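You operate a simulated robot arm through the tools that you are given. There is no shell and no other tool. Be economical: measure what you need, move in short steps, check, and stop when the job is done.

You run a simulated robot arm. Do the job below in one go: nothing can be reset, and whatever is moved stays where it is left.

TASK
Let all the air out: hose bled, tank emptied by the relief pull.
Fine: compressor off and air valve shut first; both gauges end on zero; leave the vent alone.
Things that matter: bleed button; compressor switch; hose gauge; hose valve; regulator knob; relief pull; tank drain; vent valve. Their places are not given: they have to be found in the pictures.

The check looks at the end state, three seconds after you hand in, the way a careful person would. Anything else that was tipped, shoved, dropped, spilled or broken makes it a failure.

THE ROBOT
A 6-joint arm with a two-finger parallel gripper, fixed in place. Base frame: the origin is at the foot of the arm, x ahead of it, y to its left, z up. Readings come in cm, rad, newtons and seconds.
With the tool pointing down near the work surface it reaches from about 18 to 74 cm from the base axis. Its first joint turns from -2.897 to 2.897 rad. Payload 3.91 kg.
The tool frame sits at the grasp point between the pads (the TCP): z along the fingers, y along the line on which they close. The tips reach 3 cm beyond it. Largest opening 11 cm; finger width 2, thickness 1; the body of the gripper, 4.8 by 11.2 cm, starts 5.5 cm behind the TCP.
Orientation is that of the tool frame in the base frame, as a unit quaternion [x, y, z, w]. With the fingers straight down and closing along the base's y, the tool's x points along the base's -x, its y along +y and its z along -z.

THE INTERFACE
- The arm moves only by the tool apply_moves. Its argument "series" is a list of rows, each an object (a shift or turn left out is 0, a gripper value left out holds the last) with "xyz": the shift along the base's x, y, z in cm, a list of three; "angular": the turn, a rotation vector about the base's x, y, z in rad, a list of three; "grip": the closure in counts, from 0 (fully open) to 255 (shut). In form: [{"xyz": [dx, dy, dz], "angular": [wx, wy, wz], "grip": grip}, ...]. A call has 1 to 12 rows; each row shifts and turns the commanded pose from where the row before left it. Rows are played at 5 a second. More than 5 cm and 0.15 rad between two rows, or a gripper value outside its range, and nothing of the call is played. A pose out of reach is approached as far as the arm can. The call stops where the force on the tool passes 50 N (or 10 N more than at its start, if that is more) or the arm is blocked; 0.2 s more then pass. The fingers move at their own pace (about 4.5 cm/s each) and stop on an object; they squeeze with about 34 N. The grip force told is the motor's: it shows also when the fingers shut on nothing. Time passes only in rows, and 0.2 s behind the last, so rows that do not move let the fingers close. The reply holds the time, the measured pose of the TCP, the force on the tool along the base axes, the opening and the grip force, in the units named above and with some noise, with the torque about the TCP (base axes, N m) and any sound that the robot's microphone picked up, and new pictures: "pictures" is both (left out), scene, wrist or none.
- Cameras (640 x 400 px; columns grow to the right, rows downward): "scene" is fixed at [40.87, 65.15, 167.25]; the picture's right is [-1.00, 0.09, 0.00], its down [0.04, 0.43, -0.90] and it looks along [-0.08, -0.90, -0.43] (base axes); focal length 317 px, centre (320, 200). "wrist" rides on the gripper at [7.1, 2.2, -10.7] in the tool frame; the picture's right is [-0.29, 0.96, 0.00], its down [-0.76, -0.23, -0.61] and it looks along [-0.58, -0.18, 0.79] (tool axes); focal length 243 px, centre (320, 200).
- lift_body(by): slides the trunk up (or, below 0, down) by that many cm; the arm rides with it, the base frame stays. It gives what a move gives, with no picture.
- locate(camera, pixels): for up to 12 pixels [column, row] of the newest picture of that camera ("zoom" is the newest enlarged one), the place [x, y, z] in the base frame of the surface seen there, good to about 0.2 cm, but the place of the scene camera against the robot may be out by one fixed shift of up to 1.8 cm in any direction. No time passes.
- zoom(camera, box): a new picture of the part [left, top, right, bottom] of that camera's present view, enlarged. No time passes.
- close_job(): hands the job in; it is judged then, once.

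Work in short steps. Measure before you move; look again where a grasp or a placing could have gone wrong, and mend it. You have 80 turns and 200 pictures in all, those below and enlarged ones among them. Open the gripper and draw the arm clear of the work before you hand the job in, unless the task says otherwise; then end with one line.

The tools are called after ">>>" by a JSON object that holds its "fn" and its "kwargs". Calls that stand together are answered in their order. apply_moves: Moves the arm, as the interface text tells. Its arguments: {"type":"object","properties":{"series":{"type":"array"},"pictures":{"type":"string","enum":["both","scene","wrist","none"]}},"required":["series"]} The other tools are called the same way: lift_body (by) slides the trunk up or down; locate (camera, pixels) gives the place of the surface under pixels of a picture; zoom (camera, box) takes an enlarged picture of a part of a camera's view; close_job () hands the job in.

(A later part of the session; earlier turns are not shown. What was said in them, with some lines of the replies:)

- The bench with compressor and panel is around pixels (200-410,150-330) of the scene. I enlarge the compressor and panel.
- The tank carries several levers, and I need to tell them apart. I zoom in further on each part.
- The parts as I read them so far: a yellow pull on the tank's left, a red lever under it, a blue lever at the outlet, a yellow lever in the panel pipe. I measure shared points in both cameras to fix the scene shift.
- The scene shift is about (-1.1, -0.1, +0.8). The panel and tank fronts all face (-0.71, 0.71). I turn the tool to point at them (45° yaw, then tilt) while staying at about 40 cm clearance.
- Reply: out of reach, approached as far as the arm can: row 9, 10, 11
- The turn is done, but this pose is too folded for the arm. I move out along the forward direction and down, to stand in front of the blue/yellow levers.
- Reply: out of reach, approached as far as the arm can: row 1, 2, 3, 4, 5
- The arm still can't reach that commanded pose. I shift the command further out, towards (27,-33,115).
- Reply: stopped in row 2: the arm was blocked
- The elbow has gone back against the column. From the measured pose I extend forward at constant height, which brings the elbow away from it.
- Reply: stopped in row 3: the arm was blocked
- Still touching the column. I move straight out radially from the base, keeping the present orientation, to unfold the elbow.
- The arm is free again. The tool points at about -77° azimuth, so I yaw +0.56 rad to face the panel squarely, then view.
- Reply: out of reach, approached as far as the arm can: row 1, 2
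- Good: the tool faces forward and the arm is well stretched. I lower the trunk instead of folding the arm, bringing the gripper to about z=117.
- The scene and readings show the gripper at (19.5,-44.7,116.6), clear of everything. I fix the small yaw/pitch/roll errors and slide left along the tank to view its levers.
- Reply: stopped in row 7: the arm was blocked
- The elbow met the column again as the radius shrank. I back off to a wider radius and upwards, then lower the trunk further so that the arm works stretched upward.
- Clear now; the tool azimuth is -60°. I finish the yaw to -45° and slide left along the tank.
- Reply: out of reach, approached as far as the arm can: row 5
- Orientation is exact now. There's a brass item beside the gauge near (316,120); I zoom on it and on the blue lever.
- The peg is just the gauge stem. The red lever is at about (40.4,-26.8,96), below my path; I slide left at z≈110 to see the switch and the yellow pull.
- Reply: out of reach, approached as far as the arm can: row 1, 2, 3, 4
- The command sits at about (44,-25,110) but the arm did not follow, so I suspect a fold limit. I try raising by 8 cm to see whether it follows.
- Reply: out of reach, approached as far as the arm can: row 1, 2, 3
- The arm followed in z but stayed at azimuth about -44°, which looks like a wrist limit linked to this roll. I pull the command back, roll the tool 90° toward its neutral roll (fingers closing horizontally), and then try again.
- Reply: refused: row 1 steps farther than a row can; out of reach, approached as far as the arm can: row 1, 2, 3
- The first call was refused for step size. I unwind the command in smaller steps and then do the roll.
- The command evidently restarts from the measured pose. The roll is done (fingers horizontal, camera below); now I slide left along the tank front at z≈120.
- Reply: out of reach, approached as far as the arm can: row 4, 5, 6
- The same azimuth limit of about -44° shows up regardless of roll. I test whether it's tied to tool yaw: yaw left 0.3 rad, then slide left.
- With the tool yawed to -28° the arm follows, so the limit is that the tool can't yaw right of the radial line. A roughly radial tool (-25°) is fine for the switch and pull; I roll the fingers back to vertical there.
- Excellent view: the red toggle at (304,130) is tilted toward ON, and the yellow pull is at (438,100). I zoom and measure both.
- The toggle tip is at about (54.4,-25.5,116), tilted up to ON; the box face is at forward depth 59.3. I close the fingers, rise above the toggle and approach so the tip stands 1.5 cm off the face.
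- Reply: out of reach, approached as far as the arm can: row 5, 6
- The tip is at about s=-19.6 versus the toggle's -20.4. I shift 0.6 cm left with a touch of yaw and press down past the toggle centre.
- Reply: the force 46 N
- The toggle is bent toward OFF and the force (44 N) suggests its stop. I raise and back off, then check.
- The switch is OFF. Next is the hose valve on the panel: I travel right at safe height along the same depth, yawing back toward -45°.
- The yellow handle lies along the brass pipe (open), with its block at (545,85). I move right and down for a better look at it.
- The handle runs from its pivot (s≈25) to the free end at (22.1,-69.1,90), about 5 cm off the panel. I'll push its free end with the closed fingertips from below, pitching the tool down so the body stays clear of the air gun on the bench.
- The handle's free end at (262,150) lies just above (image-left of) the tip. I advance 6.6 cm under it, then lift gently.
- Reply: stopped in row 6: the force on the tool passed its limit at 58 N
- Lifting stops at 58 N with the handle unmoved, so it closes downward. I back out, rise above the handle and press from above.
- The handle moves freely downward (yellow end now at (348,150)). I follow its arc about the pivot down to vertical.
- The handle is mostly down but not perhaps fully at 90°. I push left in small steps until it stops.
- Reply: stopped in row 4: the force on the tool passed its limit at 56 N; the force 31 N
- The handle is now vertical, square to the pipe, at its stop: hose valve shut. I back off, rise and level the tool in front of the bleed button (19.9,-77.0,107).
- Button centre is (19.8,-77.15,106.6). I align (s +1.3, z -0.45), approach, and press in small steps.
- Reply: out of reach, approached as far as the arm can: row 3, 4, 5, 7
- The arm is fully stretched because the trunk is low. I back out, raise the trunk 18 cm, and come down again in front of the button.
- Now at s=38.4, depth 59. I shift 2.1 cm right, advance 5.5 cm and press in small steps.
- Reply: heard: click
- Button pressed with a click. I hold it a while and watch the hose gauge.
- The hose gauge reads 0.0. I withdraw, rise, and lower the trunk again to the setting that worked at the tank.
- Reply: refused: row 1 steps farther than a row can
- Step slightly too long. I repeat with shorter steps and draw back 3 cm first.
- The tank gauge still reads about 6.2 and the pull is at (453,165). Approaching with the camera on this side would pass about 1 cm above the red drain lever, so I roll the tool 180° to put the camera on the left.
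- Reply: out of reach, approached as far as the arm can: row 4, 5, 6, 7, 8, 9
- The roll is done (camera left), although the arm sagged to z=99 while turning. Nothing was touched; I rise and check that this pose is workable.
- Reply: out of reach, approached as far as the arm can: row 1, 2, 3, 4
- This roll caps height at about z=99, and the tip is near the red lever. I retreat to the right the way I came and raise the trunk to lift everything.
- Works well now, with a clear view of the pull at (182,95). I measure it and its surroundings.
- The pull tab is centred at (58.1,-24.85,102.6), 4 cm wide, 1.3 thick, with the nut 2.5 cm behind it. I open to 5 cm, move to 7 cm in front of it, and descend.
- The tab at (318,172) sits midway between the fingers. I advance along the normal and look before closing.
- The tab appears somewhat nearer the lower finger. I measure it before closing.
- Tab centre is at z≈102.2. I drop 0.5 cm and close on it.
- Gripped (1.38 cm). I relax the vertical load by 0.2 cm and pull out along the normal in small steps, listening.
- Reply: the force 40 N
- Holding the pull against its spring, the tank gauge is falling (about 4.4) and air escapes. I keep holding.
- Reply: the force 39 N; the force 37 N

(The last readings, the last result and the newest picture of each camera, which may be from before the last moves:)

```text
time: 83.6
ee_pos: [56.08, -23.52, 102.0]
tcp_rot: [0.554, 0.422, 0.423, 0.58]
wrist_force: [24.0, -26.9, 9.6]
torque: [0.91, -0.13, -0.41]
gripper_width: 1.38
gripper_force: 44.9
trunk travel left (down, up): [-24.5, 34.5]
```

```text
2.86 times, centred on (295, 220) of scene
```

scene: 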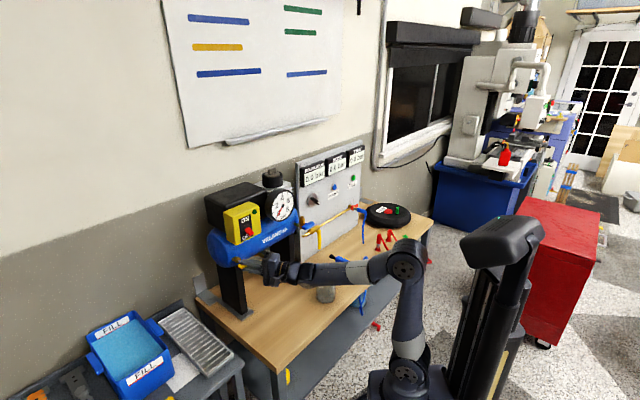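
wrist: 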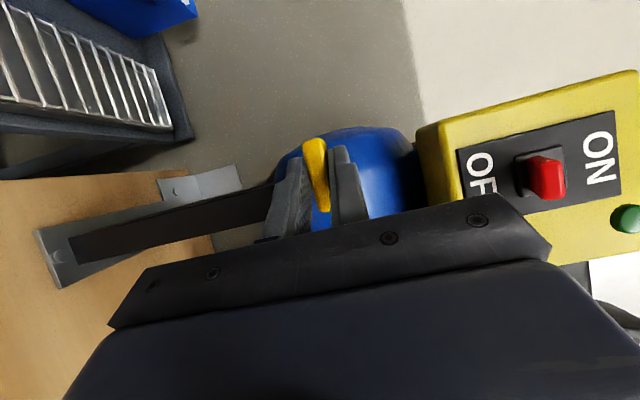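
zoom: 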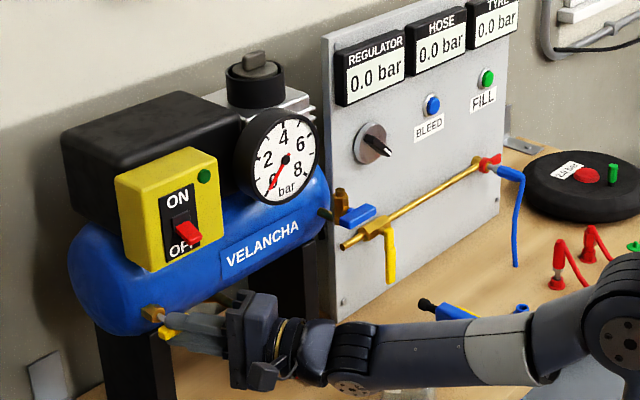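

Tank gauge is at zero, and regulator and hose read 0.0. I hold a moment more, let the pull return, and open.

>>> {"fn": "apply_moves", "kwargs": {"series": [{}, {}, {}, {}, {}, {"xyz": [0.3, -0.3, 0]}, {"xyz": [0.3, -0.3, 0]}, {"xyz": [0.3, -0.3, 0]}, {"grip": 139}, {}, {}, {}]}}

>>> {"fn": "zoom", "kwargs": {"camera": "scene", "box": [260, 180, 310, 225]}}

```text
time: 86.2
ee_pos: [56.75, -24.31, 102.03]
tcp_rot: [0.552, 0.422, 0.423, 0.581]
wrist_force: [0.5, 0.5, 0.2]
torque: [-0.01, 0.03, 0.01]
gripper_width: 4.99
gripper_force: 0.0
trunk travel left (down, up): [-24.5, 34.5]
```

scene: 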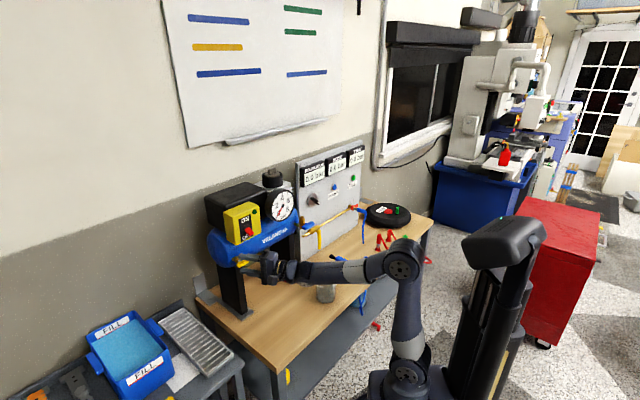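
wrist: 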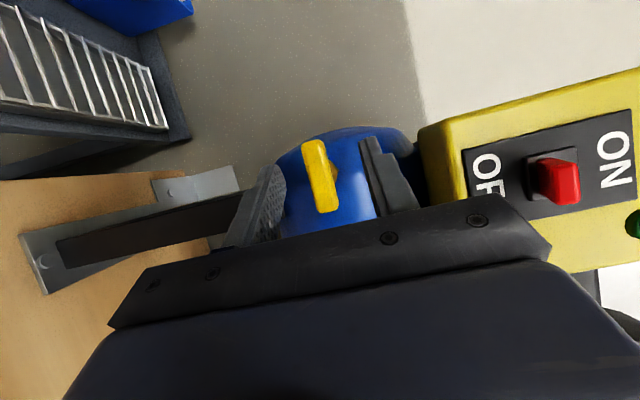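

```text
8.89 times, centred on (285, 202) of scene
```

zoom: 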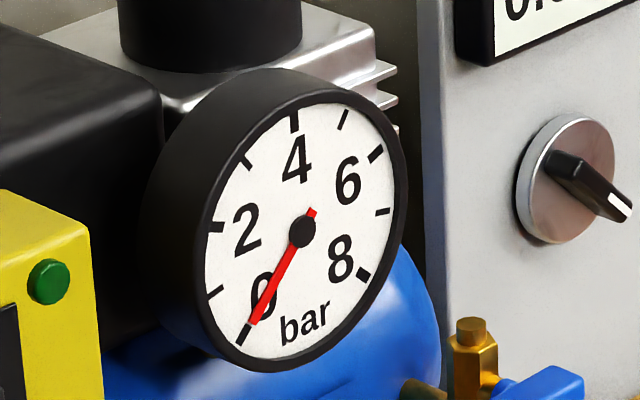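

Needle sits exactly on 0. I withdraw along the normal, then rise and open fully.

>>> {"fn": "apply_moves", "kwargs": {"series": [{"xyz": [-1.5, 1.5, 0]}, {"xyz": [-1.5, 1.5, 0]}, {"xyz": [-1.5, 1.5, 0]}, {"xyz": [0, 0, 3.5]}, {"xyz": [0, 0, 3.5]}, {"xyz": [0, 0, 3]}, {"xyz": [-2, -2, 0], "grip": 0}, {"xyz": [-2, -2, 0]}, {}, {}]}}

>>> {"fn": "zoom", "kwargs": {"camera": "scene", "box": [200, 150, 420, 320]}}

```text
time: 88.4
ee_pos: [48.34, -23.74, 111.99]
tcp_rot: [0.552, 0.423, 0.423, 0.582]
wrist_force: [0.1, -0.3, 0.3]
torque: [-0.03, 0.01, 0.0]
gripper_width: 11.0
gripper_force: 0.0
trunk travel left (down, up): [-24.5, 34.5]
```

scene: 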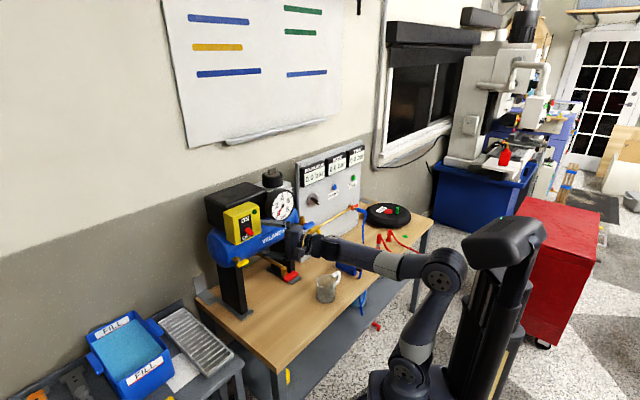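
wrist: 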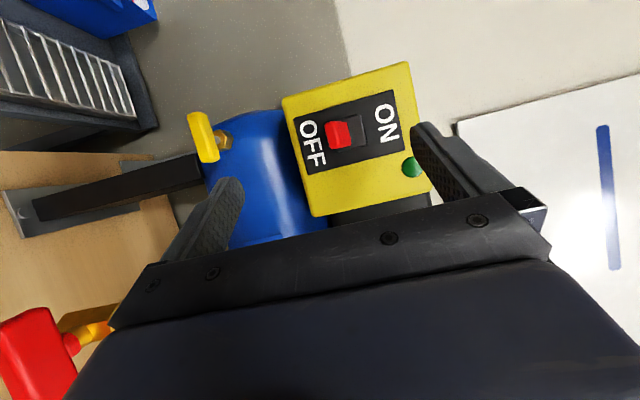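

```text
2.35 times, centred on (310, 235) of scene
```

zoom: 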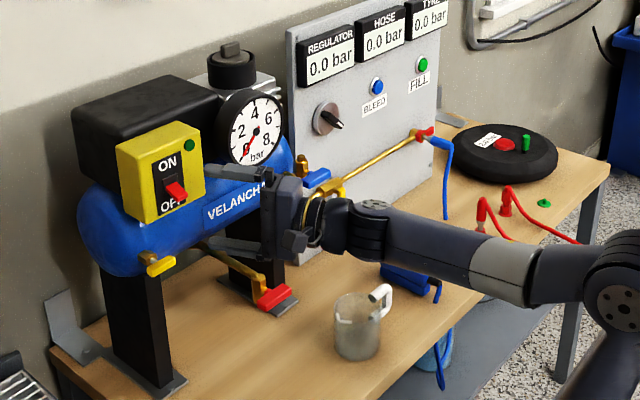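

Everything is in place: switch OFF, gauges at zero. I raise the trunk to bring the arm clear above the work.

>>> {"fn": "lift_body", "kwargs": {"by": 24}}

>>> {"fn": "apply_moves", "kwargs": {"series": [{"xyz": [-2, -2, 2]}, {"xyz": [-2, -2, 2]}, {"xyz": [-2, -2, 0]}], "pictures": "scene"}}

>>> {"fn": "zoom", "kwargs": {"camera": "scene", "box": [200, 150, 420, 320]}}

```text
time: 90.9
ee_pos: [48.43, -23.81, 136.01]
tcp_rot: [0.552, 0.422, 0.423, 0.581]
wrist_force: [0.4, -0.6, 0.2]
torque: [0.0, 0.04, 0.0]
gripper_width: 11.02
gripper_force: 0.2
trunk travel left (down, up): [-48.5, 10.5]
```

```text
time: 91.7
ee_pos: [42.93, -29.99, 137.54]
tcp_rot: [0.55, 0.421, 0.423, 0.584]
wrist_force: [0.0, 1.0, 0.1]
torque: [-0.02, 0.0, 0.02]
gripper_width: 10.99
gripper_force: 0.1
out of reach, approached as far as the arm can: row 2, 3
trunk travel left (down, up): [-48.5, 10.5]
```

scene: 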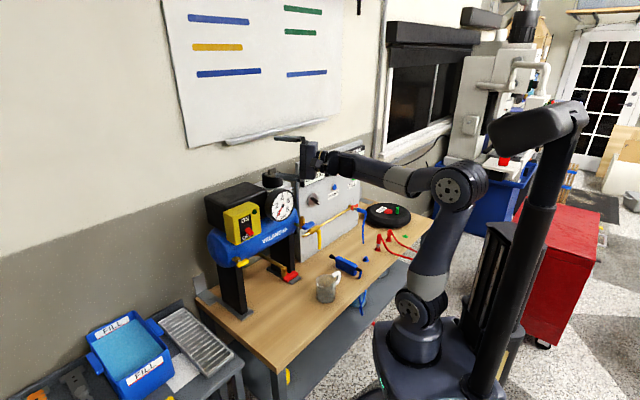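

```text
2.35 times, centred on (310, 235) of scene
```

zoom: 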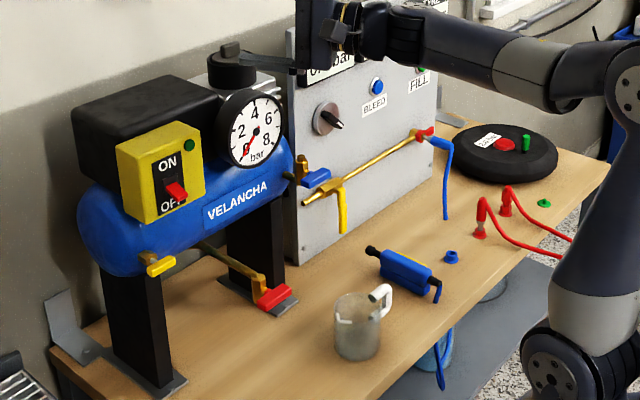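

The compressor is off, the hose valve is shut, both gauges are on zero, the vent and drain are untouched, and the arm is clear. I hand in.

>>> {"fn": "close_job", "kwargs": {}}

```text
The job is handed in.
```

The job is handed in: compressor off, hose valve shut, hose bled to 0.0 bar, tank emptied by the relief pull to 0, and the vent left alone.
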